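You operate a simulated robot arm through the tools that you are given. There is no shell and no other tool.

The job below is to be done with a simulated robot arm. You get a single attempt, and the scene is never put back.

JOB
Give grease points B and C one pump each from the winter pot.
Fine: open the block's cover, put the pot back where it stood and shut the cover; the third point gets none. Set down upright: what you pick out.

The check looks at the end state, three seconds after you hand in, the way a careful person would. Anything else that was tipped, shoved, dropped, spilled or broken makes it a failure. Lids that push on must go on centred and level and be pressed home; caps that screw on are set level and turned clockwise until they are tight.

ROBOT AND FRAMES
A 7-joint arm with a fingered hand, fixed in place. Base frame: the origin is at the foot of the arm, x ahead of it, y to its left, z up. Units: m, rad, N and s.
With the tool pointing down near the work surface it reaches from about 0.34 to 0.7 m from the base axis. Its first joint turns from -1.204 to 3.002 rad. Payload 3.4 kg.
The TCP is the grasp point between the finger pads, 0.025 m short of the fingertips. In the tool frame z runs along the fingers and y along their closing line. Largest opening 0.088 m; the body of the gripper starts 0.029 m behind the TCP. The gripper is a hand of 5 fingers: y runs from the thumb to the fingers, the wrist lies at [-0.013, -0.097, -0.162] in the tool frame.
Orientation is that of the tool frame in the base frame, as a unit quaternion [w, x, y, z]. With the fingers straight down and the wrist toward the robot, the tool's x, y and z point along [0, 1, 0], [1, 0, 0] and [0, 0, -1] of the base frame.

CONTROLS
- The arm moves only by the tool nudge_tool. Its argument "plan" is a list of rows, each a list of 6 numbers: the shift along the tool's x, y, z in units of 40 mm (1.0 is 40 mm), then the turn, a rotation vector about the tool's x, y, z in units of 4 degrees (1.0 is 4 degrees). In form: [[x, y, z, wx, wy, wz], ...]. A call has 1 to 20 rows; each row shifts and turns the commanded pose from where the row before left it, along the tool's axes as they then stand. A call with a number of a shift or a turn outside -1 to 1 is refused whole. Rows are played at 5 a second. More than 0.05 m and 0.15 rad between two rows, and nothing of the call is played. Where a pose cannot be reached the arm comes as near as it can. A force on the tool above 90 N (or 10 N above the force at the start of the call, whichever is more), or a blocked arm, ends the call early, and 0.2 s more pass. In this call time passes only in rows, and 0.2 s behind the last. The reply holds the time, the measured pose of the TCP, the force on the tool along the base axes, the opening and the grip force, in the units named above and with some noise, with the torque about the TCP (base axes, N m) and any sound that the robot's microphone picked up.
- Cameras (640 x 400 px; columns grow to the right, rows downward): "scene" is fixed at [0.2183, 0.5005, 1.2691]; the picture's right is [-0.93, -0.37, 0.00], its down [-0.10, 0.26, -0.96] and it looks along [0.36, -0.89, -0.28] (base axes); focal length 227 px, centre (320, 200). "wrist" rides on the gripper at [0.059, -0.079, -0.105] in the tool frame; the picture's right is [-0.73, 0.32, -0.61], its down [-0.62, -0.68, 0.38] and it looks along [-0.29, 0.66, 0.70] (tool axes); focal length 234 px, centre (320, 200). There is no depth. A picture from a camera that has moved, and an enlarged one, comes with that camera's place and axes in the base frame and with its lens.
- snapshot(camera): a new picture of that camera. The clock stands still meanwhile.
- lift_body(by): slides the trunk up (or, below 0, down) by that many m; the arm rides with it, the base frame stays. It gives what a move gives, with no picture.
- finger_targets(index, middle, ring, little, thumb_bend, thumb_turn): sets how far each is bent, from 0 (flat) to 1 (curled in); at 0.3 the hand is open as for a grip, at 0.7 the pads meet at the TCP. One left out holds its place. A second passes; each finger stops where it meets its share of the squeeze, and holds until it gets a number again. It is the only way to open and close the hand. It gives what a move gives, with no picture; readings hold the bend of each and the force on index, middle, ring, little, thumb and palm. thumb_turn goes from beside the hand (0) to across from the fingers (1), as for a grip.
- close_up(camera, box): a new picture of the part [left, top, right, bottom] of that camera's present view, enlarged. The clock stands still meanwhile.
- sign_off(): hands the job in; it is judged then, once.

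Nothing tells you positions but the pictures and the camera data. Unless the task says otherwise, let go and move clear before handing in.

The tools are called after "Emit:" by a JSON object that holds its "op" and its "data". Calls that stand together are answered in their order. nudge_tool: Moves the arm, as the interface text tells. Its arguments: {"type":"object","properties":{"plan":{"type":"array","items":{"type":"array","items":{"type":"number"}}}},"required":["plan"]} The other tools are called the same way: lift_body (by) slides the trunk up or down; finger_targets (index, middle, ring, little, thumb_bend, thumb_turn) moves the fingers one by one; snapshot (camera) takes a picture; close_up (camera, box) takes an enlarged picture of a part of a camera's view; sign_off () hands the job in.

At the start:

```text
clock: 0.0
eef_pos: [0.4482, -0.0818, 1.3627]
ee_rot: [-0.001, 0.707, 0.707, -0.001]
contact_force: [0.6, 0.7, 0.4]
moment: [0.01, 0.02, 0.01]
finger_gap: 0.088
gripper_force: 0.1
shape: jaw
bend: [0.3, 0.3, 0.3, 0.3, 0.3, 0.98]
finger forces: [0.1, 0.0, 0.1, 0.1, 0.0, 0.0]
trunk travel left (down, up): [-0.725, 0.215]
```

scene: 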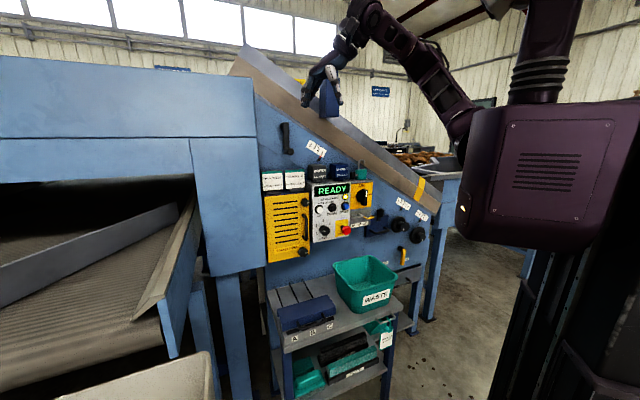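
wrist: 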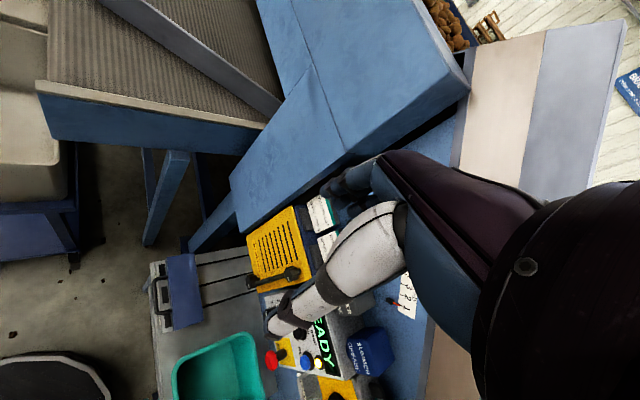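

I see a machine with a control panel, and a trolley in front with a blue block marked A, B, C and a green waste bin. I'll take close-ups first to find the pots, the grease points and the cover.

Emit:
{"op": "close_up", "data": {"camera": "scene", "box": [250, 110, 450, 235]}}

Emit:
{"op": "close_up", "data": {"camera": "scene", "box": [250, 240, 450, 400]}}

Emit:
{"op": "close_up", "data": {"camera": "scene", "box": [340, 180, 440, 270]}}

Emit:
{"op": "close_up", "data": {"camera": "wrist", "box": [140, 180, 420, 400]}}

```text
3.20 times, centred on (350, 172) of scene
camera zoom: at [0.2183, 0.5005, 1.2691], right [-0.93, -0.37, 0.0], down [-0.1, 0.26, -0.96], along [0.36, -0.89, -0.28], focal length 728 px, centre (224, 288)
```

zoom: 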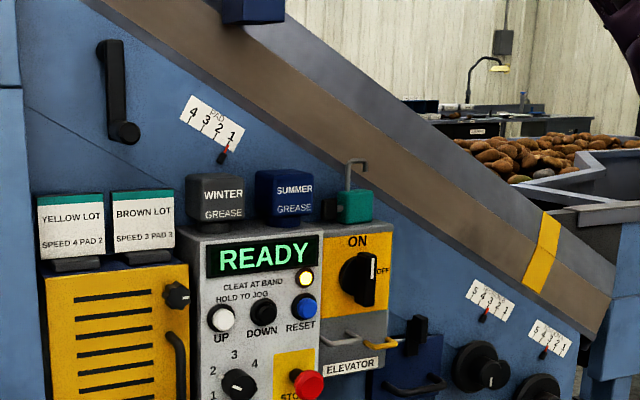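

```text
2.50 times, centred on (350, 320) of scene
camera zoom: at [0.2183, 0.5005, 1.2691], right [-0.93, -0.37, 0.0], down [-0.1, 0.26, -0.96], along [0.36, -0.89, -0.28], focal length 568 px, centre (245, -100)
```

zoom: 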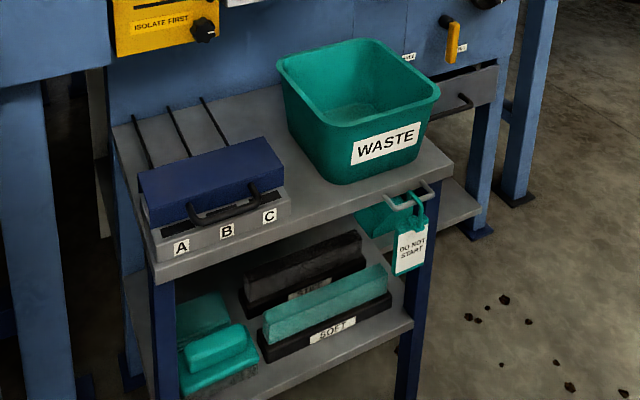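

```text
4.44 times, centred on (390, 225) of scene
camera zoom: at [0.2183, 0.5005, 1.2691], right [-0.93, -0.37, 0.0], down [-0.1, 0.26, -0.96], along [0.36, -0.89, -0.28], focal length 1010 px, centre (9, 89)
```

zoom: 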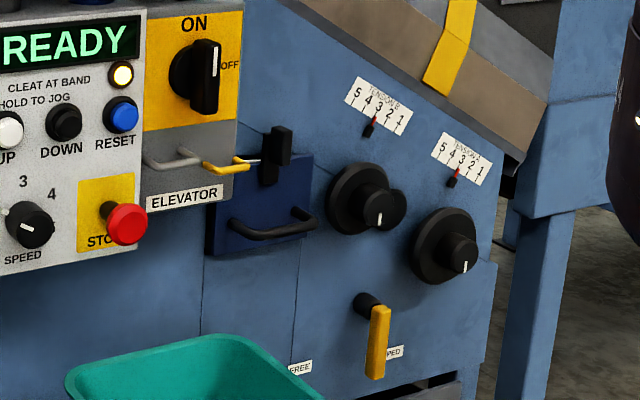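

```text
1.82 times, centred on (280, 290) of wrist
camera zoom: at [0.3688, -0.0212, 1.4664], right [0.32, -0.73, 0.61], down [-0.68, -0.62, -0.38], along [0.66, -0.29, -0.7], focal length 426 px, centre (393, 36)
```

zoom: 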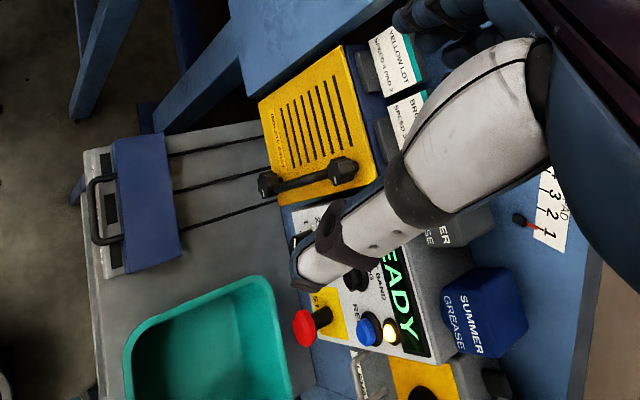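

The pots stand on top of the control box: winter (grey) near (0.55, -0.32, 1.12) and summer next to it at about (0.49, -0.38, 1.12). The grease block with its navy cover is on the trolley near (0.5, -0.08, 0.69), and everything is turned about 45° from my base axes. I'll turn the hand 44° so it squares up with the machine, then look again.

Emit:
{"op": "nudge_tool", "data": {"plan": [[0, 0, 0, 0, 0, 1], [0, 0, 0, 0, 0, 1], [0, 0, 0, 0, 0, 1], [0, 0, 0, 0, 0, 1], [0, 0, 0, 0, 0, 1], [0, 0, 0, 0, 0, 1], [0, 0, 0, 0, 0, 1], [0, 0, 0, 0, 0, 1], [0, 0, 0, 0, 0, 1], [0, 0, 0, 0, 0, 1], [0, 0, 0, 0, 0, 1]]}}

Emit:
{"op": "snapshot", "data": {"camera": "wrist"}}

Emit:
{"op": "snapshot", "data": {"camera": "scene"}}

```text
clock: 2.4
eef_pos: [0.4485, -0.0808, 1.3619]
ee_rot: [0.0, 0.921, 0.389, 0.0]
contact_force: [-0.8, -0.1, 0.1]
moment: [0.02, 0.0, 0.0]
finger_gap: 0.0876
gripper_force: 0.0
shape: jaw
bend: [0.3, 0.3, 0.3, 0.3, 0.3, 0.98]
finger forces: [0.0, 0.0, 0.0, 0.1, 0.0, 0.1]
trunk travel left (down, up): [-0.725, 0.215]
```

```text
taken
camera wrist: at [0.4316, 0.0168, 1.4666], right [-0.27, -0.75, 0.61], down [-0.92, 0.03, -0.38], along [0.27, -0.67, -0.7], focal length 234 px, centre (320, 200)
```

wrist: 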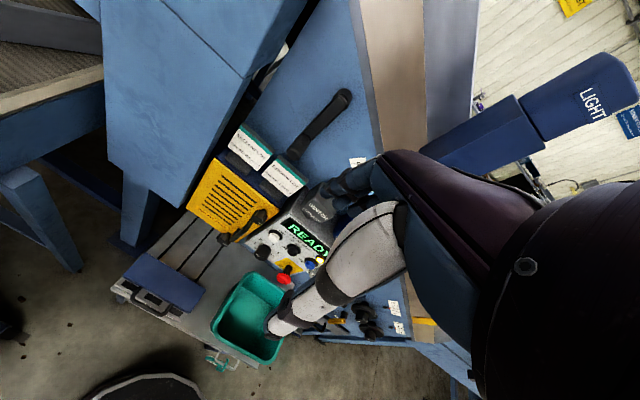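

```text
taken
```

scene: 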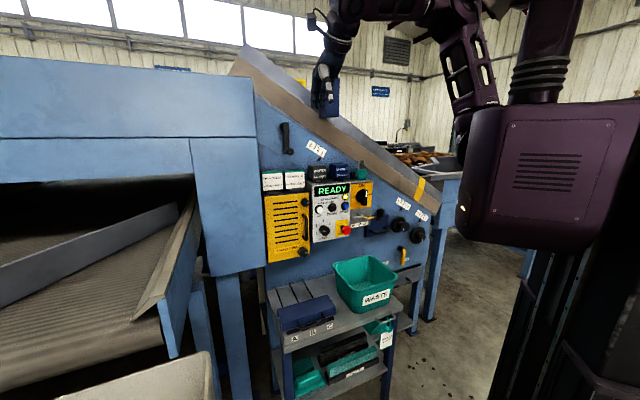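

There is a navy "LIGHT" fixture near the hand, so I'll look at it more closely before moving.

Emit:
{"op": "close_up", "data": {"camera": "scene", "box": [270, 30, 390, 135]}}

Emit:
{"op": "close_up", "data": {"camera": "wrist", "box": [400, 20, 640, 180]}}

Emit:
{"op": "close_up", "data": {"camera": "wrist", "box": [180, 80, 400, 340]}}

```text
3.81 times, centred on (330, 82) of scene
camera zoom: at [0.2183, 0.5005, 1.2691], right [-0.93, -0.37, 0.0], down [-0.1, 0.26, -0.96], along [0.36, -0.89, -0.28], focal length 866 px, centre (282, 648)
```

zoom: 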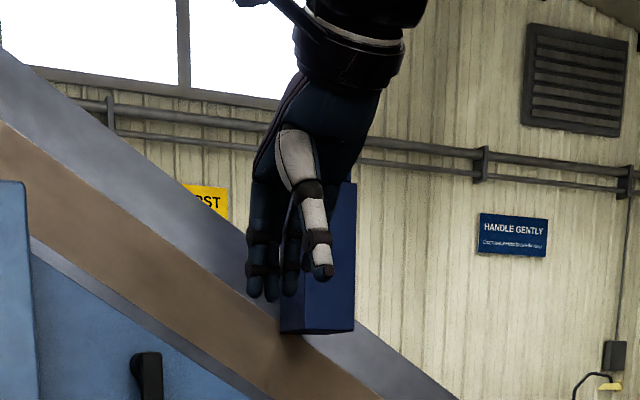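

```text
2.50 times, centred on (520, 100) of wrist
camera zoom: at [0.4316, 0.0168, 1.4666], right [-0.27, -0.75, 0.61], down [-0.92, 0.03, -0.38], along [0.27, -0.67, -0.7], focal length 585 px, centre (-180, 450)
```

zoom: 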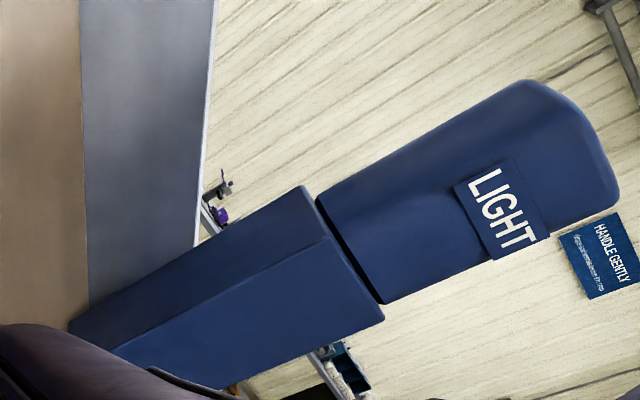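

```text
1.54 times, centred on (290, 210) of wrist
camera zoom: at [0.4316, 0.0168, 1.4666], right [-0.27, -0.75, 0.61], down [-0.92, 0.03, -0.38], along [0.27, -0.67, -0.7], focal length 360 px, centre (366, 185)
```

zoom: 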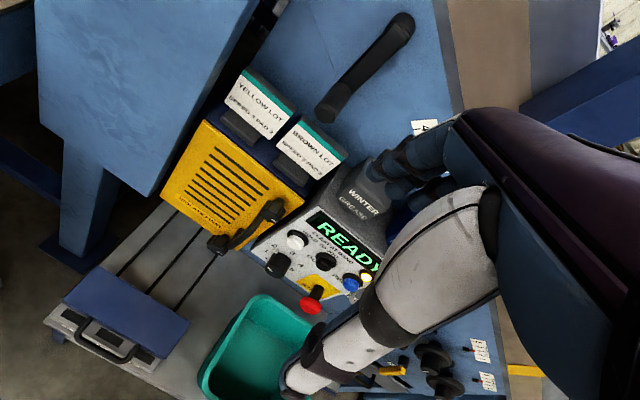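

The light is a vertical navy fixture above and behind the pots, with its bottom at about z 1.34, so I'll stay in front of it. Lowering the trunk will let the wrist camera see the pots from nearer.

Emit:
{"op": "lift_body", "data": {"by": -0.14}}

Emit:
{"op": "snapshot", "data": {"camera": "wrist"}}

Emit:
{"op": "snapshot", "data": {"camera": "scene"}}

```text
clock: 4.1
eef_pos: [0.4486, -0.0833, 1.2224]
ee_rot: [0.0, 0.921, 0.39, 0.0]
contact_force: [-0.3, 0.6, -0.1]
moment: [0.0, -0.01, 0.03]
finger_gap: 0.0876
gripper_force: 0.0
shape: jaw
bend: [0.3, 0.3, 0.3, 0.3, 0.3, 0.98]
finger forces: [0.0, 0.1, 0.0, 0.0, 0.0, 0.0]
trunk travel left (down, up): [-0.585, 0.355]
```

```text
taken
camera wrist: at [0.4316, 0.016, 1.3265], right [-0.27, -0.75, 0.61], down [-0.92, 0.03, -0.38], along [0.27, -0.67, -0.7], focal length 234 px, centre (320, 200)
```

wrist: 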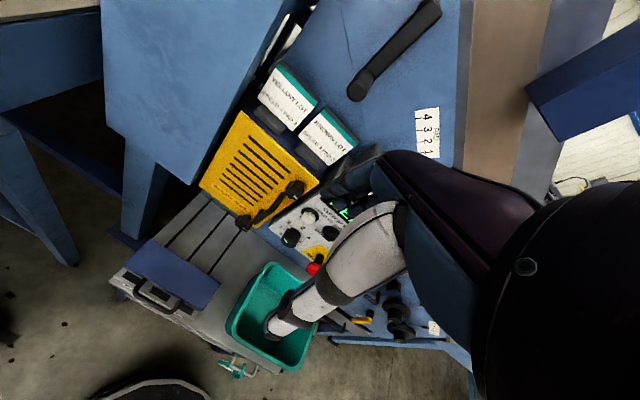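

```text
taken
```

scene: 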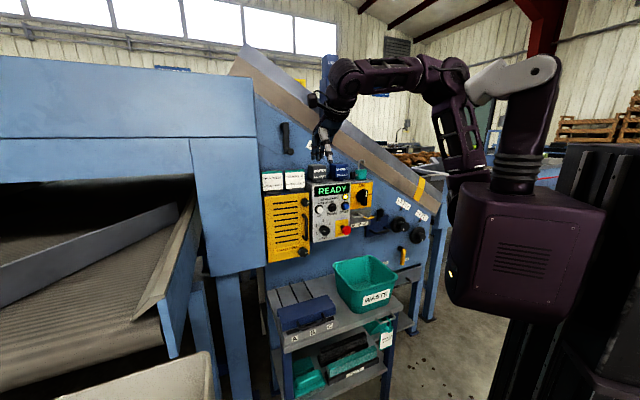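

The thumb blocks my view of the pots. I'll slide the hand sideways, to the right along the machine, so they come into the wrist camera's clear area.

Emit:
{"op": "nudge_tool", "data": {"plan": [[-1, 0, 0, 0, 0, 0], [-1, 0, 0, 0, 0, 0], [-1, 0, 0, 0, 0, 0]]}}

Emit:
{"op": "snapshot", "data": {"camera": "wrist"}}

```text
clock: 4.9
eef_pos: [0.4092, -0.1601, 1.1847]
ee_rot: [-0.001, 0.921, 0.39, 0.001]
contact_force: [-0.1, -0.1, 0.2]
moment: [0.04, 0.0, -0.01]
finger_gap: 0.0878
gripper_force: 0.1
shape: jaw
bend: [0.3, 0.3, 0.3, 0.3, 0.3, 0.98]
finger forces: [0.0, 0.0, 0.0, 0.0, 0.1, 0.1]
out of reach, approached as far as the arm can: row 1, 2, 3
trunk travel left (down, up): [-0.585, 0.355]
```

```text
taken
camera wrist: at [0.3926, -0.0617, 1.29], right [-0.27, -0.75, 0.61], down [-0.92, 0.03, -0.38], along [0.27, -0.66, -0.7], focal length 234 px, centre (320, 200)
```

wrist: 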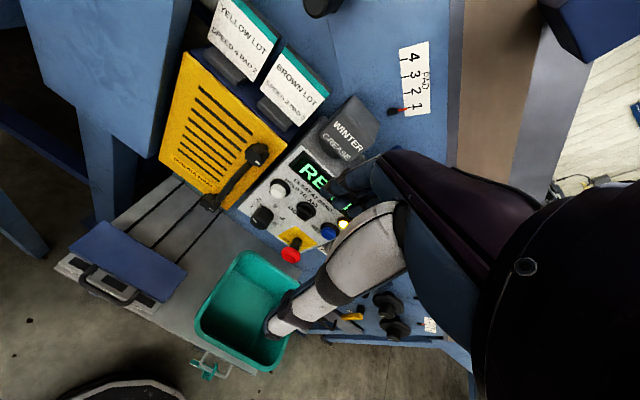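

Emit:
{"op": "close_up", "data": {"camera": "wrist", "box": [230, 60, 440, 200]}}

Emit:
{"op": "close_up", "data": {"camera": "wrist", "box": [40, 200, 240, 340]}}

Emit:
{"op": "close_up", "data": {"camera": "scene", "box": [295, 140, 385, 200]}}

Emit:
{"op": "close_up", "data": {"camera": "scene", "box": [260, 270, 360, 350]}}

```text
2.86 times, centred on (335, 130) of wrist
camera zoom: at [0.3926, -0.0617, 1.29], right [-0.27, -0.75, 0.61], down [-0.92, 0.03, -0.38], along [0.27, -0.66, -0.7], focal length 669 px, centre (277, 400)
```

zoom: 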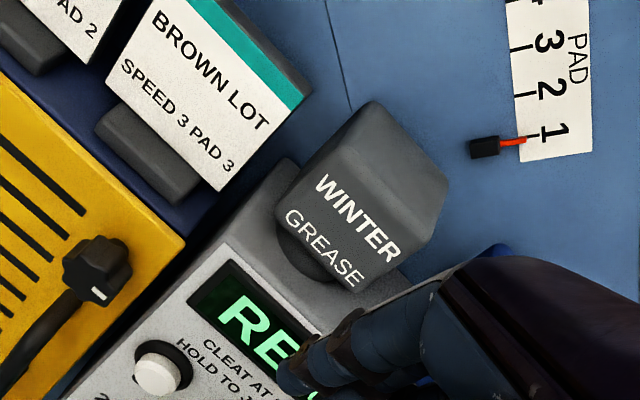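

```text
2.86 times, centred on (140, 270) of wrist
camera zoom: at [0.3926, -0.0617, 1.29], right [-0.27, -0.75, 0.61], down [-0.92, 0.03, -0.38], along [0.27, -0.66, -0.7], focal length 669 px, centre (834, 0)
```

zoom: 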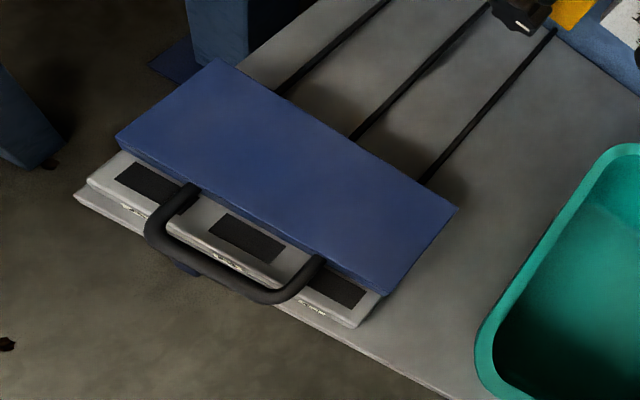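

```text
6.67 times, centred on (340, 170) of scene
camera zoom: at [0.2183, 0.5005, 1.2691], right [-0.93, -0.37, 0.0], down [-0.1, 0.26, -0.96], along [0.36, -0.89, -0.28], focal length 1516 px, centre (187, 400)
```

zoom: 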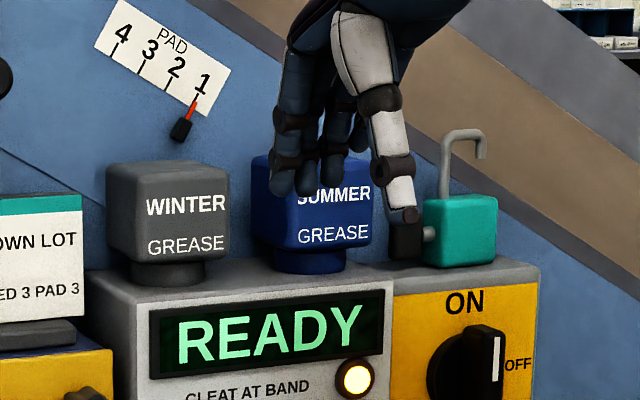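

```text
5.00 times, centred on (310, 310) of scene
camera zoom: at [0.2183, 0.5005, 1.2691], right [-0.93, -0.37, 0.0], down [-0.1, 0.26, -0.96], along [0.36, -0.89, -0.28], focal length 1137 px, centre (370, -350)
```

zoom: 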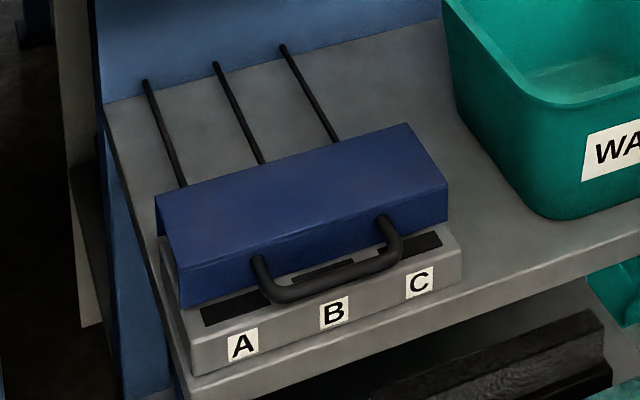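

The winter pot is a grey rounded cube on a narrow black foot, about 0.06 m wide. The block's navy cover is hinged at the back with a U handle at the front, its top at z 0.685. I'll open the cover first, so I'm lowering the trunk for a close look.

Emit:
{"op": "lift_body", "data": {"by": -0.3}}

Emit:
{"op": "snapshot", "data": {"camera": "wrist"}}

Emit:
{"op": "snapshot", "data": {"camera": "scene"}}

```text
clock: 7.9
eef_pos: [0.4097, -0.1577, 0.885]
ee_rot: [0.001, 0.921, 0.39, -0.001]
contact_force: [0.0, -0.9, 0.3]
moment: [0.03, -0.01, 0.0]
finger_gap: 0.0877
gripper_force: 0.1
shape: jaw
bend: [0.3, 0.3, 0.3, 0.3, 0.3, 0.98]
finger forces: [0.0, 0.0, 0.1, 0.1, 0.0, 0.1]
trunk travel left (down, up): [-0.285, 0.655]
```

```text
taken
camera wrist: at [0.3933, -0.0598, 0.9901], right [-0.27, -0.75, 0.61], down [-0.92, 0.02, -0.38], along [0.27, -0.66, -0.7], focal length 234 px, centre (320, 200)
```

wrist: 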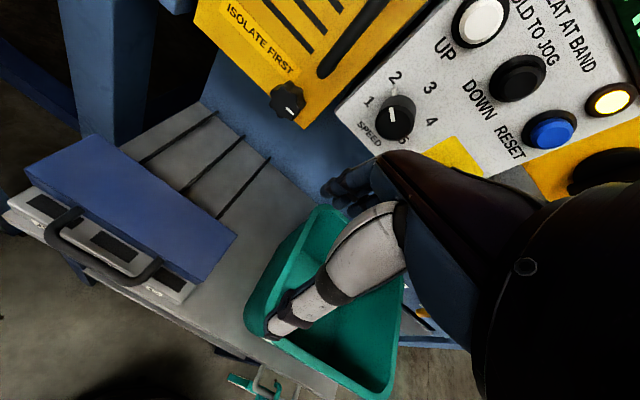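

```text
taken
```

scene: 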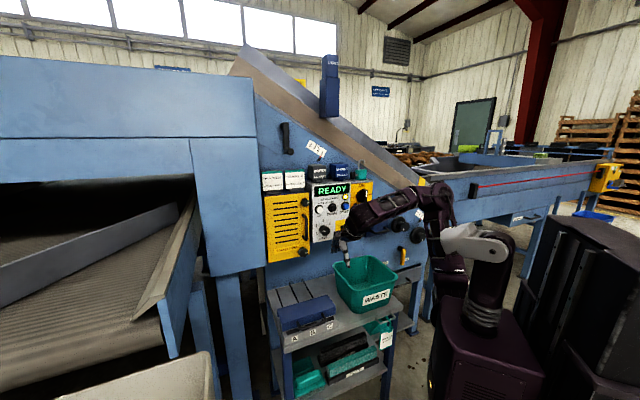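

Emit:
{"op": "close_up", "data": {"camera": "wrist", "box": [0, 120, 260, 310]}}

Emit:
{"op": "close_up", "data": {"camera": "scene", "box": [270, 285, 350, 350]}}

```text
2.11 times, centred on (130, 215) of wrist
camera zoom: at [0.3933, -0.0598, 0.9901], right [-0.27, -0.75, 0.61], down [-0.92, 0.02, -0.38], along [0.27, -0.66, -0.7], focal length 493 px, centre (720, 168)
```

zoom: 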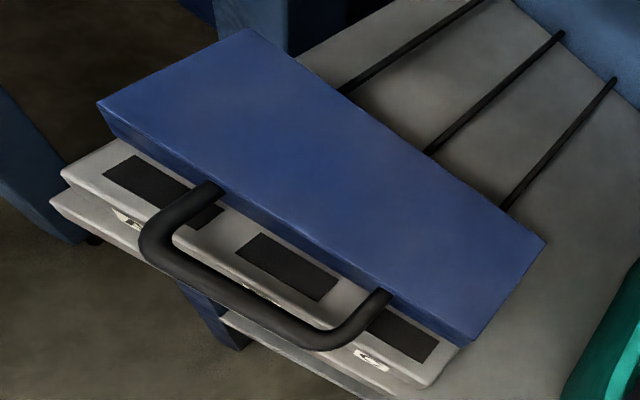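

```text
6.15 times, centred on (310, 318) of scene
camera zoom: at [0.2183, 0.5005, 1.2691], right [-0.93, -0.37, 0.0], down [-0.1, 0.26, -0.96], along [0.36, -0.89, -0.28], focal length 1399 px, centre (382, -523)
```

zoom: 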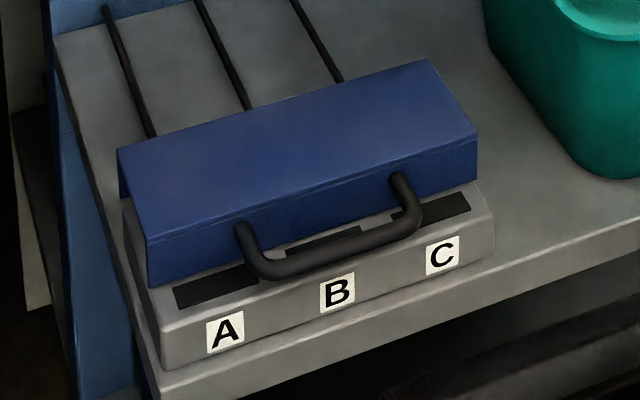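

The handle bar runs from about (0.495, -0.018, 0.668) to (0.439, -0.077, 0.657), some 0.03 m out from the cover's front face. All four fingers won't fit between its legs, so I'll curl ring and little and look at the hand.

Emit:
{"op": "finger_targets", "data": {"ring": 1, "little": 1}}

Emit:
{"op": "close_up", "data": {"camera": "scene", "box": [310, 200, 410, 270]}}

Emit:
{"op": "snapshot", "data": {"camera": "wrist"}}

```text
clock: 8.9
eef_pos: [0.4105, -0.1584, 0.8864]
ee_rot: [0.0, 0.921, 0.39, 0.0]
contact_force: [0.7, 1.5, 0.2]
moment: [-0.01, 0.02, 0.04]
finger_gap: 0.0845
gripper_force: 0.0
shape: fingers
bend: [0.3, 0.3, 1.0, 1.0, 0.3, 0.98]
finger forces: [0.0, 0.0, 0.0, 0.0, 0.0, 0.0]
trunk travel left (down, up): [-0.285, 0.655]
```

```text
5.71 times, centred on (360, 235) of scene
camera zoom: at [0.2183, 0.5005, 1.2691], right [-0.93, -0.37, 0.0], down [-0.1, 0.26, -0.96], along [0.36, -0.89, -0.28], focal length 1299 px, centre (91, 0)
```

zoom: 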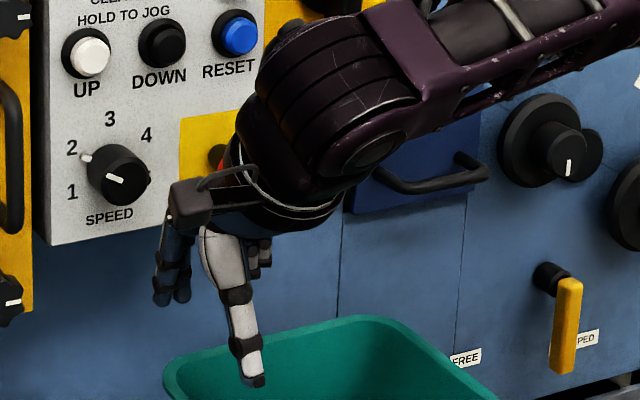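

```text
taken
camera wrist: at [0.3933, -0.0599, 0.9901], right [-0.27, -0.75, 0.61], down [-0.92, 0.02, -0.38], along [0.27, -0.66, -0.7], focal length 234 px, centre (320, 200)
```

wrist: 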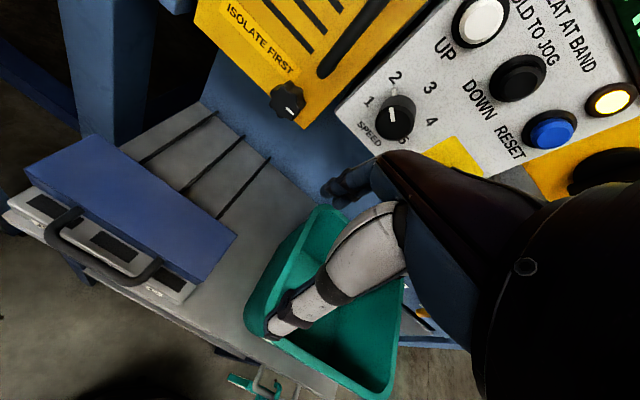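

Index and middle sit centred opposite the thumb, which suits pinching the bar. I'll bend them partway so they fit the gap between bar and cover, and check where the tips end up.

Emit:
{"op": "finger_targets", "data": {"index": 0.55, "middle": 0.55, "thumb_bend": 0.4}}

Emit:
{"op": "close_up", "data": {"camera": "scene", "box": [310, 210, 390, 265]}}

Emit:
{"op": "close_up", "data": {"camera": "wrist", "box": [230, 130, 430, 350]}}

```text
clock: 9.9
eef_pos: [0.4105, -0.1582, 0.8857]
ee_rot: [0.0, 0.921, 0.39, -0.001]
contact_force: [0.6, 0.1, -0.1]
moment: [0.01, -0.01, 0.01]
finger_gap: 0.0477
gripper_force: 0.1
shape: fingers
bend: [0.55, 0.55, 1.0, 1.0, 0.4, 0.98]
finger forces: [0.0, 0.0, 0.1, 0.0, 0.1, 0.0]
trunk travel left (down, up): [-0.285, 0.655]
```

```text
7.27 times, centred on (350, 238) of scene
camera zoom: at [0.2183, 0.5005, 1.2691], right [-0.93, -0.37, 0.0], down [-0.1, 0.26, -0.96], along [0.36, -0.89, -0.28], focal length 1654 px, centre (102, -73)
```

zoom: 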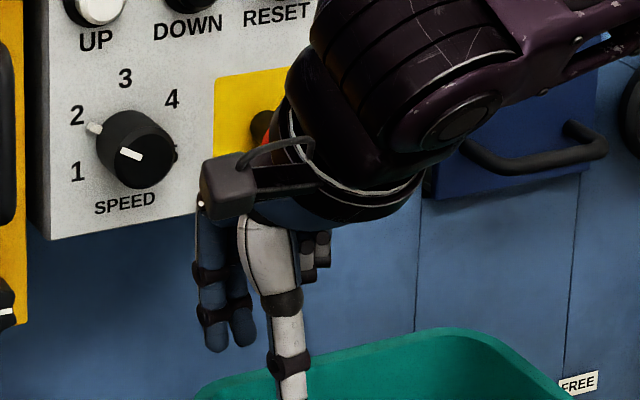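

```text
1.82 times, centred on (330, 240) of wrist
camera zoom: at [0.3933, -0.0599, 0.9901], right [-0.27, -0.75, 0.61], down [-0.92, 0.02, -0.38], along [0.27, -0.66, -0.7], focal length 426 px, centre (302, 127)
```

zoom: 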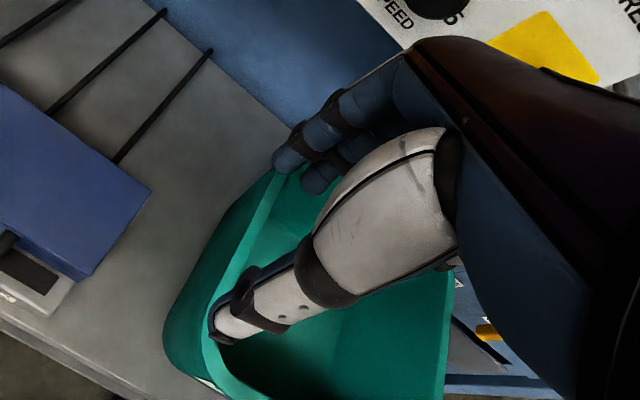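

The hand's axes already line up with the handle, at about 46°. I'll move above the bar at a safe height and check.

Emit:
{"op": "nudge_tool", "data": {"plan": [[0.99, -0.33, 0, 0, 0, 0], [0.99, -0.33, 0, 0, 0, 0], [0.99, -0.32, 0, 0, 0, 0]]}}

Emit:
{"op": "snapshot", "data": {"camera": "wrist"}}

Emit:
{"op": "close_up", "data": {"camera": "scene", "box": [260, 230, 390, 350]}}

```text
clock: 10.7
eef_pos: [0.4655, -0.0454, 0.8828]
ee_rot: [0.001, 0.921, 0.391, 0.0]
contact_force: [-0.3, -0.2, -0.3]
moment: [-0.01, -0.04, 0.0]
finger_gap: 0.0475
gripper_force: 0.1
shape: fingers
bend: [0.55, 0.55, 1.0, 1.0, 0.4, 0.98]
finger forces: [0.1, 0.0, 0.0, 0.1, 0.0, 0.1]
trunk travel left (down, up): [-0.285, 0.655]
```

```text
taken
camera wrist: at [0.4483, 0.053, 0.9876], right [-0.27, -0.75, 0.61], down [-0.92, 0.02, -0.38], along [0.27, -0.66, -0.7], focal length 234 px, centre (320, 200)
```

wrist: 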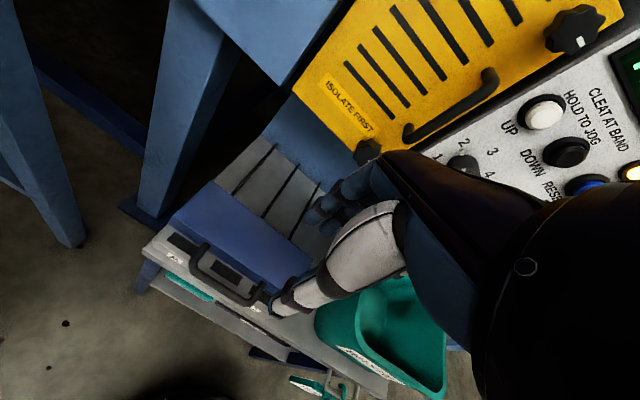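

```text
3.33 times, centred on (325, 290) of scene
camera zoom: at [0.2183, 0.5005, 1.2691], right [-0.93, -0.37, 0.0], down [-0.1, 0.26, -0.96], along [0.36, -0.89, -0.28], focal length 758 px, centre (303, -100)
```

zoom: 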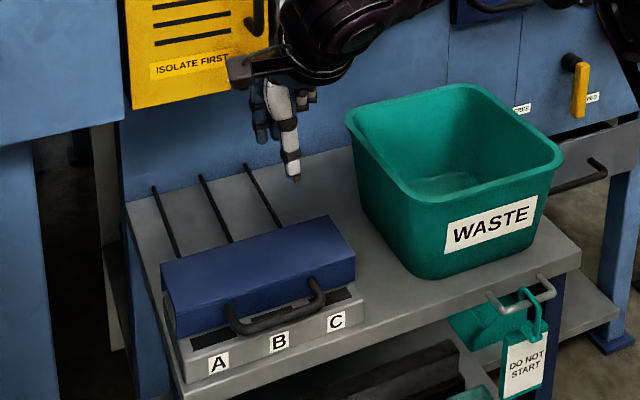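

Emit:
{"op": "close_up", "data": {"camera": "wrist", "box": [130, 170, 340, 330]}}

Emit:
{"op": "close_up", "data": {"camera": "scene", "box": [280, 290, 350, 350]}}

```text
2.50 times, centred on (235, 250) of wrist
camera zoom: at [0.4483, 0.053, 0.9876], right [-0.27, -0.75, 0.61], down [-0.92, 0.02, -0.38], along [0.27, -0.66, -0.7], focal length 585 px, centre (532, 75)
```

zoom: 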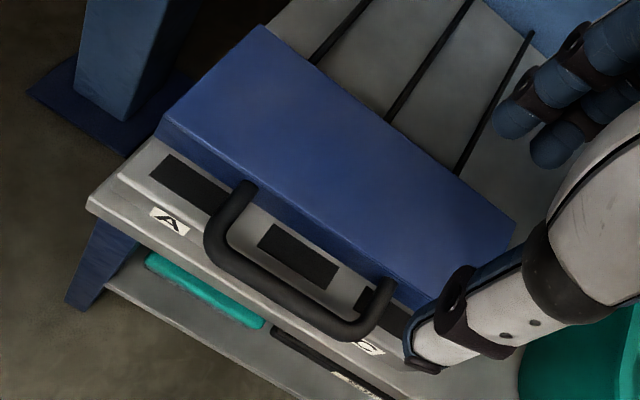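

```text
6.67 times, centred on (315, 320) of scene
camera zoom: at [0.2183, 0.5005, 1.2691], right [-0.93, -0.37, 0.0], down [-0.1, 0.26, -0.96], along [0.36, -0.89, -0.28], focal length 1516 px, centre (353, -600)
```

zoom: 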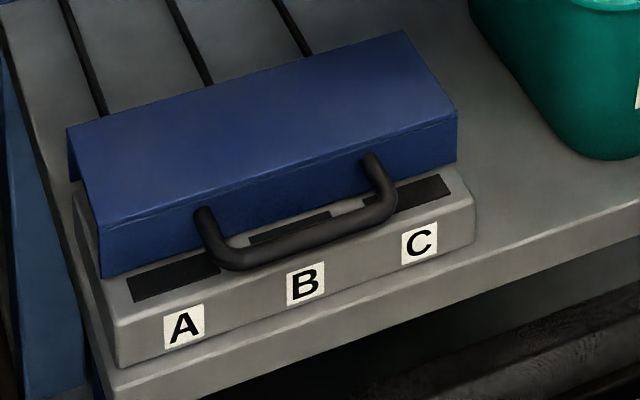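

Both views agree that the bar's middle is near (0.464, -0.045, 0.668). I'll lower to just above it and check the finger clearances.

Emit:
{"op": "lift_body", "data": {"by": -0.15}}

Emit:
{"op": "snapshot", "data": {"camera": "wrist"}}

Emit:
{"op": "close_up", "data": {"camera": "scene", "box": [270, 270, 360, 350]}}

```text
clock: 12.4
eef_pos: [0.4659, -0.047, 0.733]
ee_rot: [0.0, 0.92, 0.391, 0.0]
contact_force: [-0.3, -0.1, -0.4]
moment: [-0.01, -0.02, 0.0]
finger_gap: 0.0475
gripper_force: 0.2
shape: fingers
bend: [0.55, 0.55, 1.0, 1.0, 0.4, 0.98]
finger forces: [0.1, 0.0, 0.0, 0.0, 0.0, 0.0]
trunk travel left (down, up): [-0.135, 0.805]
```

```text
taken
camera wrist: at [0.4479, 0.0518, 0.8379], right [-0.27, -0.75, 0.61], down [-0.92, 0.02, -0.38], along [0.27, -0.66, -0.7], focal length 234 px, centre (320, 200)
```

wrist: 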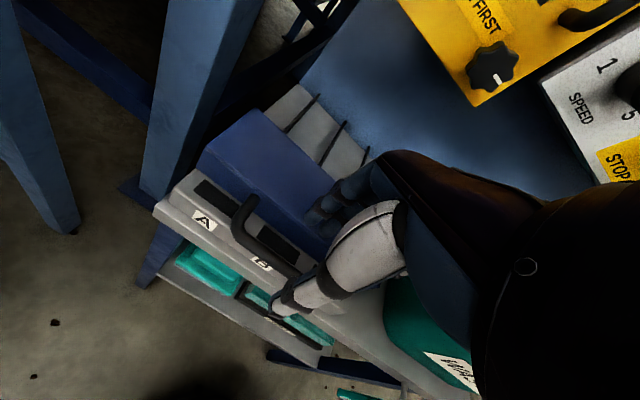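

```text
5.00 times, centred on (315, 310) of scene
camera zoom: at [0.2183, 0.5005, 1.2691], right [-0.93, -0.37, 0.0], down [-0.1, 0.26, -0.96], along [0.36, -0.89, -0.28], focal length 1137 px, centre (345, -350)
```

zoom: 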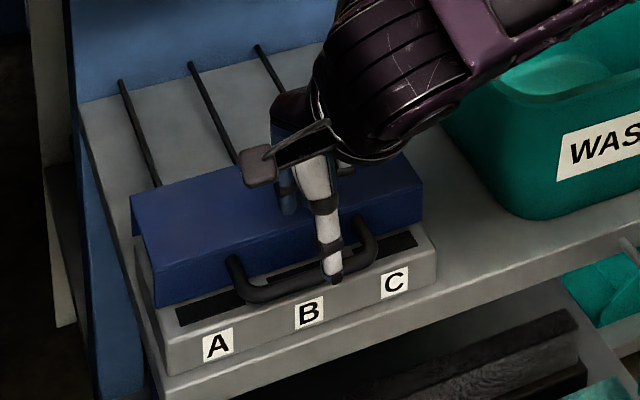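

Emit:
{"op": "close_up", "data": {"camera": "wrist", "box": [190, 150, 400, 340]}}

Emit:
{"op": "close_up", "data": {"camera": "scene", "box": [305, 290, 355, 335]}}

```text
2.11 times, centred on (295, 245) of wrist
camera zoom: at [0.4479, 0.0518, 0.8379], right [-0.27, -0.75, 0.61], down [-0.92, 0.02, -0.38], along [0.27, -0.66, -0.7], focal length 493 px, centre (373, 105)
```

zoom: 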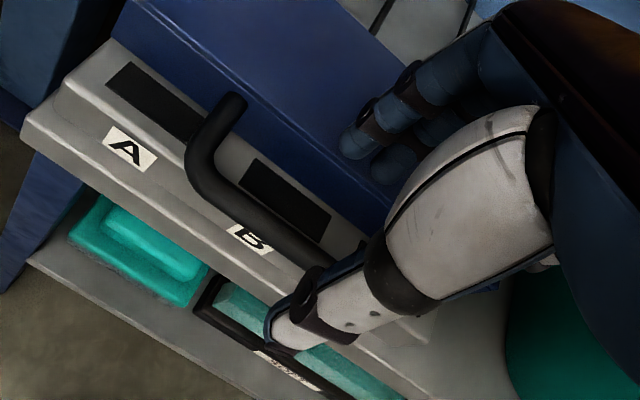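

```text
8.89 times, centred on (330, 312) of scene
camera zoom: at [0.2183, 0.5005, 1.2691], right [-0.93, -0.37, 0.0], down [-0.1, 0.26, -0.96], along [0.36, -0.89, -0.28], focal length 2021 px, centre (231, -800)
```

zoom: 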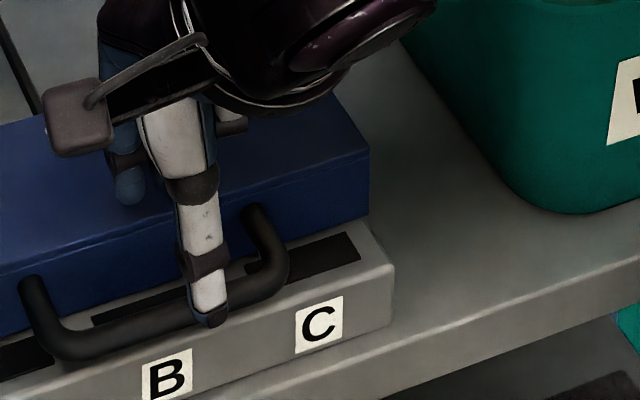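

Fingertips look lined up: the inner fingers at +16 mm, between the bar (0) and the cover face (+30 mm). The block top is at about z 0.652, so I'll descend in small steps until the tips are just above it.

Emit:
{"op": "nudge_tool", "data": {"plan": [[0, 0, 0.25, 0, 0, 0], [0, 0, 0.25, 0, 0, 0], [0, 0, 0.25, 0, 0, 0], [0, 0, 0.25, 0, 0, 0], [0, 0, 0.2, 0, 0, 0]]}}

Emit:
{"op": "close_up", "data": {"camera": "wrist", "box": [190, 150, 400, 340]}}

Emit:
{"op": "close_up", "data": {"camera": "scene", "box": [290, 285, 350, 335]}}

```text
clock: 13.6
eef_pos: [0.464, -0.0477, 0.6904]
ee_rot: [0.003, 0.921, 0.39, 0.007]
contact_force: [9.2, 0.5, 43.6]
moment: [-1.21, -0.82, 0.26]
finger_gap: 0.0444
gripper_force: 23.1
shape: fingers
bend: [0.58, 0.93, 1.0, 1.0, 0.4, 0.98]
finger forces: [3.2, 42.3, 0.0, 0.1, 0.0, 0.1]
trunk travel left (down, up): [-0.135, 0.805]
```

```text
2.11 times, centred on (295, 245) of wrist
camera zoom: at [0.4456, 0.0501, 0.7948], right [-0.28, -0.75, 0.6], down [-0.92, 0.02, -0.4], along [0.28, -0.66, -0.69], focal length 493 px, centre (373, 105)
```

zoom: 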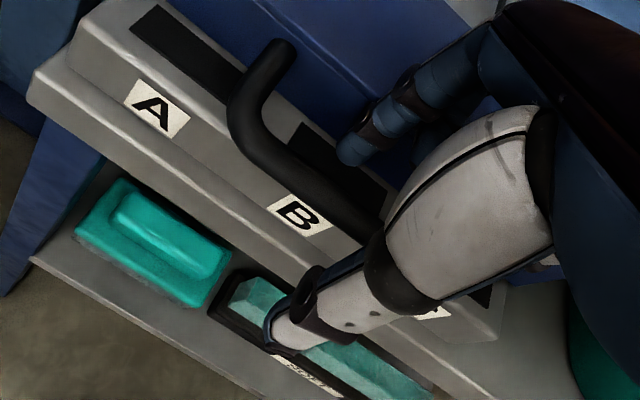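

```text
8.00 times, centred on (320, 310) of scene
camera zoom: at [0.2183, 0.5005, 1.2691], right [-0.93, -0.37, 0.0], down [-0.1, 0.26, -0.96], along [0.36, -0.89, -0.28], focal length 1819 px, centre (320, -680)
```

zoom: 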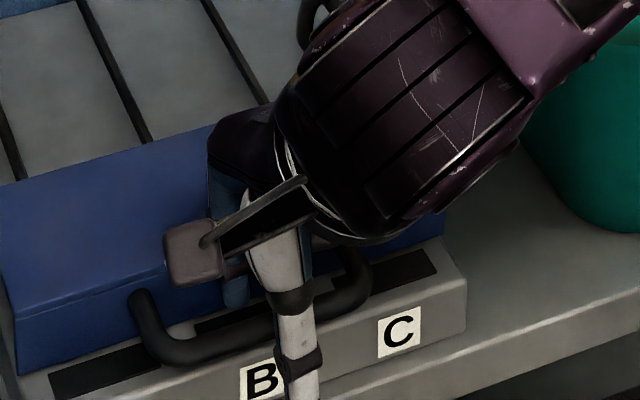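

The middle finger came down on the cover's top edge (43 N), so I'll back straight up.

Emit:
{"op": "nudge_tool", "data": {"plan": [[0, 0, -0.5, 0, 0, 0], [0, 0, -0.5, 0, 0, 0]]}}

Emit:
{"op": "finger_targets", "data": {"index": 0.6, "middle": 0.6}}

Emit:
{"op": "close_up", "data": {"camera": "wrist", "box": [190, 150, 400, 340]}}

Emit:
{"op": "close_up", "data": {"camera": "scene", "box": [290, 285, 350, 335]}}

```text
clock: 14.2
eef_pos: [0.4642, -0.0476, 0.725]
ee_rot: [0.001, 0.92, 0.391, -0.002]
contact_force: [-0.1, 0.1, 0.2]
moment: [-0.02, 0.01, -0.02]
finger_gap: 0.047
gripper_force: 0.0
shape: fingers
bend: [0.55, 0.55, 1.0, 1.0, 0.4, 0.98]
finger forces: [0.1, 0.1, 0.0, 0.1, 0.0, 0.0]
trunk travel left (down, up): [-0.135, 0.805]
```

```text
clock: 15.2
eef_pos: [0.4642, -0.0465, 0.7258]
ee_rot: [0.001, 0.921, 0.39, 0.0]
contact_force: [-0.2, -0.1, 0.8]
moment: [-0.03, 0.01, 0.03]
finger_gap: 0.0419
gripper_force: 0.0
shape: fingers
bend: [0.6, 0.6, 1.0, 1.0, 0.4, 0.98]
finger forces: [0.0, 0.0, 0.0, 0.0, 0.1, 0.0]
trunk travel left (down, up): [-0.135, 0.805]
```

```text
2.11 times, centred on (295, 245) of wrist
camera zoom: at [0.4473, 0.0514, 0.8307], right [-0.27, -0.75, 0.61], down [-0.92, 0.02, -0.38], along [0.27, -0.66, -0.7], focal length 493 px, centre (373, 105)
```

zoom: 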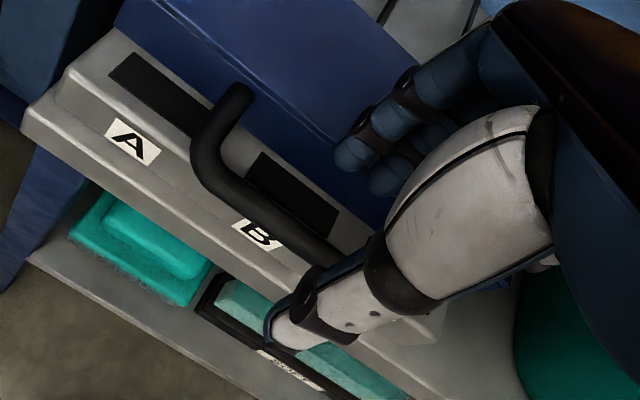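

```text
8.00 times, centred on (320, 310) of scene
camera zoom: at [0.2183, 0.5005, 1.2691], right [-0.93, -0.37, 0.0], down [-0.1, 0.26, -0.96], along [0.36, -0.89, -0.28], focal length 1819 px, centre (320, -680)
```

zoom: 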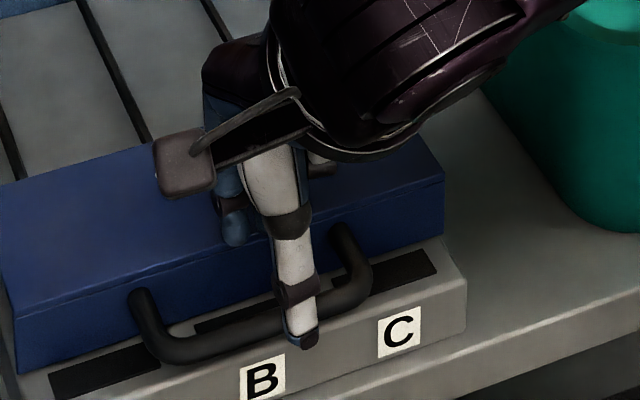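

Emit:
{"op": "finger_targets", "data": {"index": 0.59, "middle": 0.59}}

Emit:
{"op": "nudge_tool", "data": {"plan": [[0, 0, 0.2, 0, 0, 0], [0, 0, 0.2, 0, 0, 0], [0, 0, 0.2, 0, 0, 0]]}}

Emit:
{"op": "close_up", "data": {"camera": "wrist", "box": [250, 150, 360, 270]}}

Emit:
{"op": "close_up", "data": {"camera": "scene", "box": [300, 295, 340, 325]}}

```text
clock: 16.2
eef_pos: [0.4638, -0.0464, 0.7254]
ee_rot: [0.0, 0.92, 0.391, -0.001]
contact_force: [0.5, 0.0, 0.4]
moment: [0.01, 0.01, -0.01]
finger_gap: 0.0427
gripper_force: 0.1
shape: fingers
bend: [0.59, 0.59, 1.0, 1.0, 0.4, 0.98]
finger forces: [0.1, 0.0, 0.1, 0.0, 0.0, 0.0]
trunk travel left (down, up): [-0.135, 0.805]
```

```text
clock: 17.0
eef_pos: [0.463, -0.0471, 0.7041]
ee_rot: [0.0, 0.921, 0.39, 0.002]
contact_force: [0.3, -1.0, 12.2]
moment: [-0.34, -0.2, -0.02]
finger_gap: 0.0426
gripper_force: 6.7
shape: fingers
bend: [0.59, 0.58, 1.0, 1.0, 0.4, 0.98]
finger forces: [0.0, 11.6, 0.0, 0.0, 0.1, 0.0]
trunk travel left (down, up): [-0.135, 0.805]
```

```text
3.33 times, centred on (305, 210) of wrist
camera zoom: at [0.4457, 0.0516, 0.8083], right [-0.28, -0.75, 0.6], down [-0.92, 0.02, -0.39], along [0.28, -0.66, -0.7], focal length 781 px, centre (370, 167)
```

zoom: 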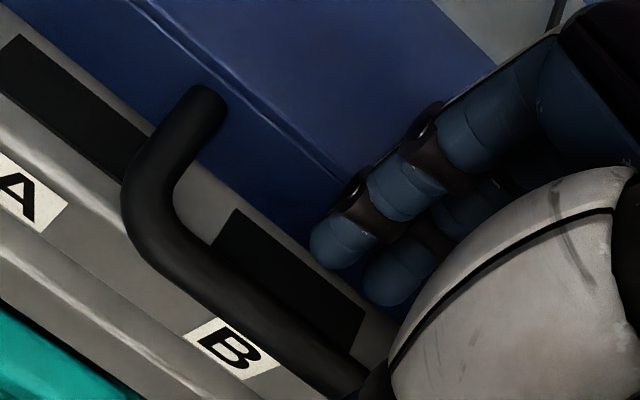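

```text
13.33 times, centred on (320, 310) of scene
camera zoom: at [0.2183, 0.5005, 1.2691], right [-0.93, -0.37, 0.0], down [-0.1, 0.26, -0.96], along [0.36, -0.89, -0.28], focal length 3031 px, centre (320, -1267)
```

zoom: 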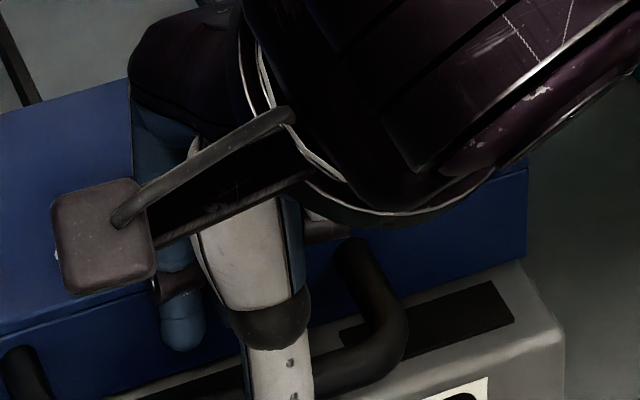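

The torque shows the contact is 30 mm out from the TCP, which is the sloping back of the bent finger resting on the cover edge, not the tip. I'll back up, straighten the fingers, and shift the hand toward me instead.

Emit:
{"op": "nudge_tool", "data": {"plan": [[0, 0, -0.5, 0, 0, 0], [0, 0, -0.2, 0, 0, 0]]}}

Emit:
{"op": "finger_targets", "data": {"index": 0.42, "middle": 0.42}}

Emit:
{"op": "close_up", "data": {"camera": "wrist", "box": [190, 150, 400, 340]}}

Emit:
{"op": "close_up", "data": {"camera": "scene", "box": [290, 280, 350, 330]}}

```text
clock: 17.6
eef_pos: [0.465, -0.0457, 0.728]
ee_rot: [-0.002, 0.92, 0.391, 0.0]
contact_force: [-0.6, -0.1, 0.5]
moment: [-0.01, -0.02, 0.03]
finger_gap: 0.0427
gripper_force: 0.0
shape: fingers
bend: [0.59, 0.59, 1.0, 1.0, 0.4, 0.98]
finger forces: [0.0, 0.1, 0.0, 0.0, 0.0, 0.0]
trunk travel left (down, up): [-0.135, 0.805]
```

```text
clock: 18.6
eef_pos: [0.4657, -0.0473, 0.7294]
ee_rot: [0.0, 0.92, 0.391, 0.0]
contact_force: [0.2, 1.2, -0.1]
moment: [-0.02, 0.0, -0.02]
finger_gap: 0.0615
gripper_force: 0.0
shape: fingers
bend: [0.42, 0.42, 1.0, 1.0, 0.4, 0.98]
finger forces: [0.0, 0.0, 0.0, 0.0, 0.0, 0.0]
trunk travel left (down, up): [-0.135, 0.805]
```

```text
2.11 times, centred on (295, 245) of wrist
camera zoom: at [0.4477, 0.0513, 0.8336], right [-0.27, -0.75, 0.61], down [-0.92, 0.02, -0.38], along [0.27, -0.66, -0.7], focal length 493 px, centre (373, 105)
```

zoom: 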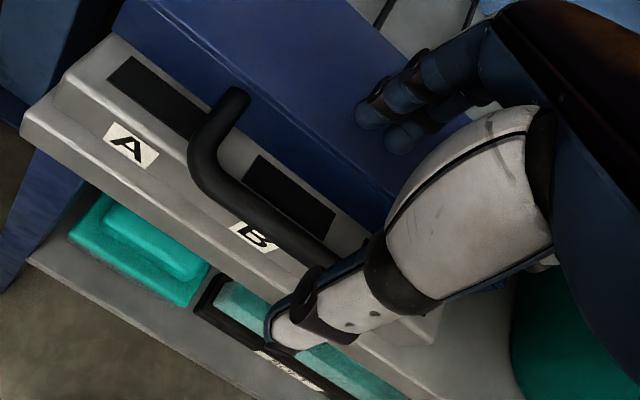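

```text
8.00 times, centred on (320, 305) of scene
camera zoom: at [0.2183, 0.5005, 1.2691], right [-0.93, -0.37, 0.0], down [-0.1, 0.26, -0.96], along [0.36, -0.89, -0.28], focal length 1819 px, centre (320, -640)
```

zoom: 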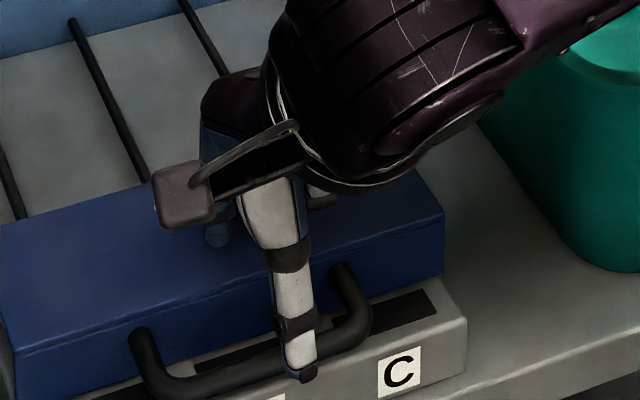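

Emit:
{"op": "nudge_tool", "data": {"plan": [[0, -0.4, 0, 0, 0, 0], [0, 0, 0.2, 0, 0, 0]]}}

Emit:
{"op": "close_up", "data": {"camera": "wrist", "box": [230, 140, 370, 270]}}

Emit:
{"op": "close_up", "data": {"camera": "scene", "box": [290, 280, 350, 330]}}

```text
clock: 19.2
eef_pos: [0.4524, -0.0361, 0.72]
ee_rot: [0.0, 0.921, 0.391, 0.0]
contact_force: [0.4, 0.1, -0.3]
moment: [0.0, -0.01, -0.01]
finger_gap: 0.0614
gripper_force: 0.0
shape: fingers
bend: [0.42, 0.42, 1.0, 1.0, 0.4, 0.98]
finger forces: [0.1, 0.0, 0.0, 0.1, 0.0, 0.1]
trunk travel left (down, up): [-0.135, 0.805]
```

```text
3.08 times, centred on (300, 205) of wrist
camera zoom: at [0.4364, 0.0629, 0.8247], right [-0.27, -0.75, 0.61], down [-0.92, 0.02, -0.38], along [0.27, -0.66, -0.7], focal length 720 px, centre (382, 185)
```

zoom: 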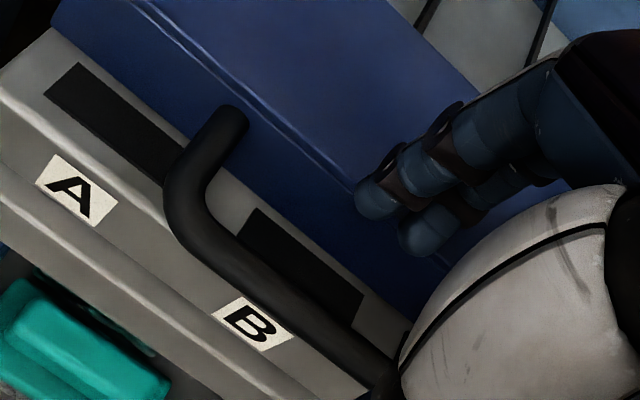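

```text
8.00 times, centred on (320, 305) of scene
camera zoom: at [0.2183, 0.5005, 1.2691], right [-0.93, -0.37, 0.0], down [-0.1, 0.26, -0.96], along [0.36, -0.89, -0.28], focal length 1819 px, centre (320, -640)
```

zoom: 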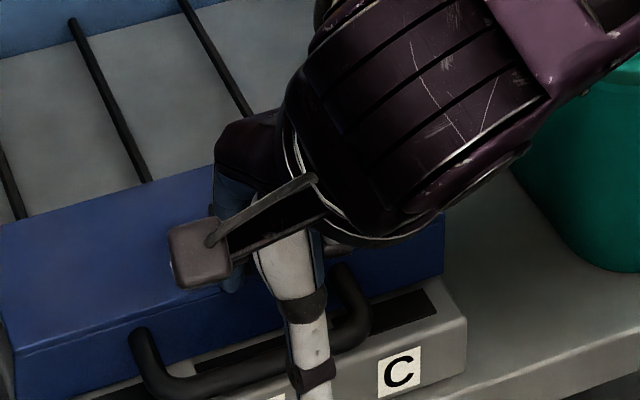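

Emit:
{"op": "finger_targets", "data": {"index": 0.415, "middle": 0.445}}

Emit:
{"op": "nudge_tool", "data": {"plan": [[0, 0, 0.2, 0, 0, 0], [0, 0, 0.2, 0, 0, 0]]}}

Emit:
{"op": "close_up", "data": {"camera": "wrist", "box": [230, 140, 370, 270]}}

```text
clock: 20.2
eef_pos: [0.4536, -0.0362, 0.7189]
ee_rot: [-0.001, 0.92, 0.391, 0.001]
contact_force: [-0.3, 0.1, 1.0]
moment: [-0.01, 0.02, 0.02]
finger_gap: 0.0625
gripper_force: 0.1
shape: fingers
bend: [0.41, 0.44, 1.0, 1.0, 0.4, 0.98]
finger forces: [0.0, 0.0, 0.0, 0.1, 0.0, 0.1]
trunk travel left (down, up): [-0.135, 0.805]
```

```text
clock: 20.8
eef_pos: [0.453, -0.0342, 0.704]
ee_rot: [0.001, 0.92, 0.391, 0.001]
contact_force: [-1.0, -0.3, -0.7]
moment: [0.01, -0.01, 0.0]
finger_gap: 0.0626
gripper_force: 0.0
shape: fingers
bend: [0.41, 0.44, 1.0, 1.0, 0.4, 0.98]
finger forces: [0.1, 0.0, 0.1, 0.1, 0.0, 0.0]
trunk travel left (down, up): [-0.135, 0.805]
```

```text
3.08 times, centred on (300, 205) of wrist
camera zoom: at [0.4368, 0.0636, 0.8087], right [-0.27, -0.75, 0.61], down [-0.92, 0.02, -0.38], along [0.27, -0.66, -0.7], focal length 720 px, centre (382, 185)
```

zoom: 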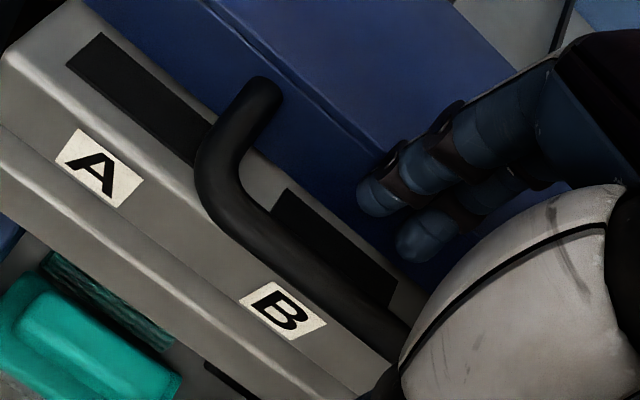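

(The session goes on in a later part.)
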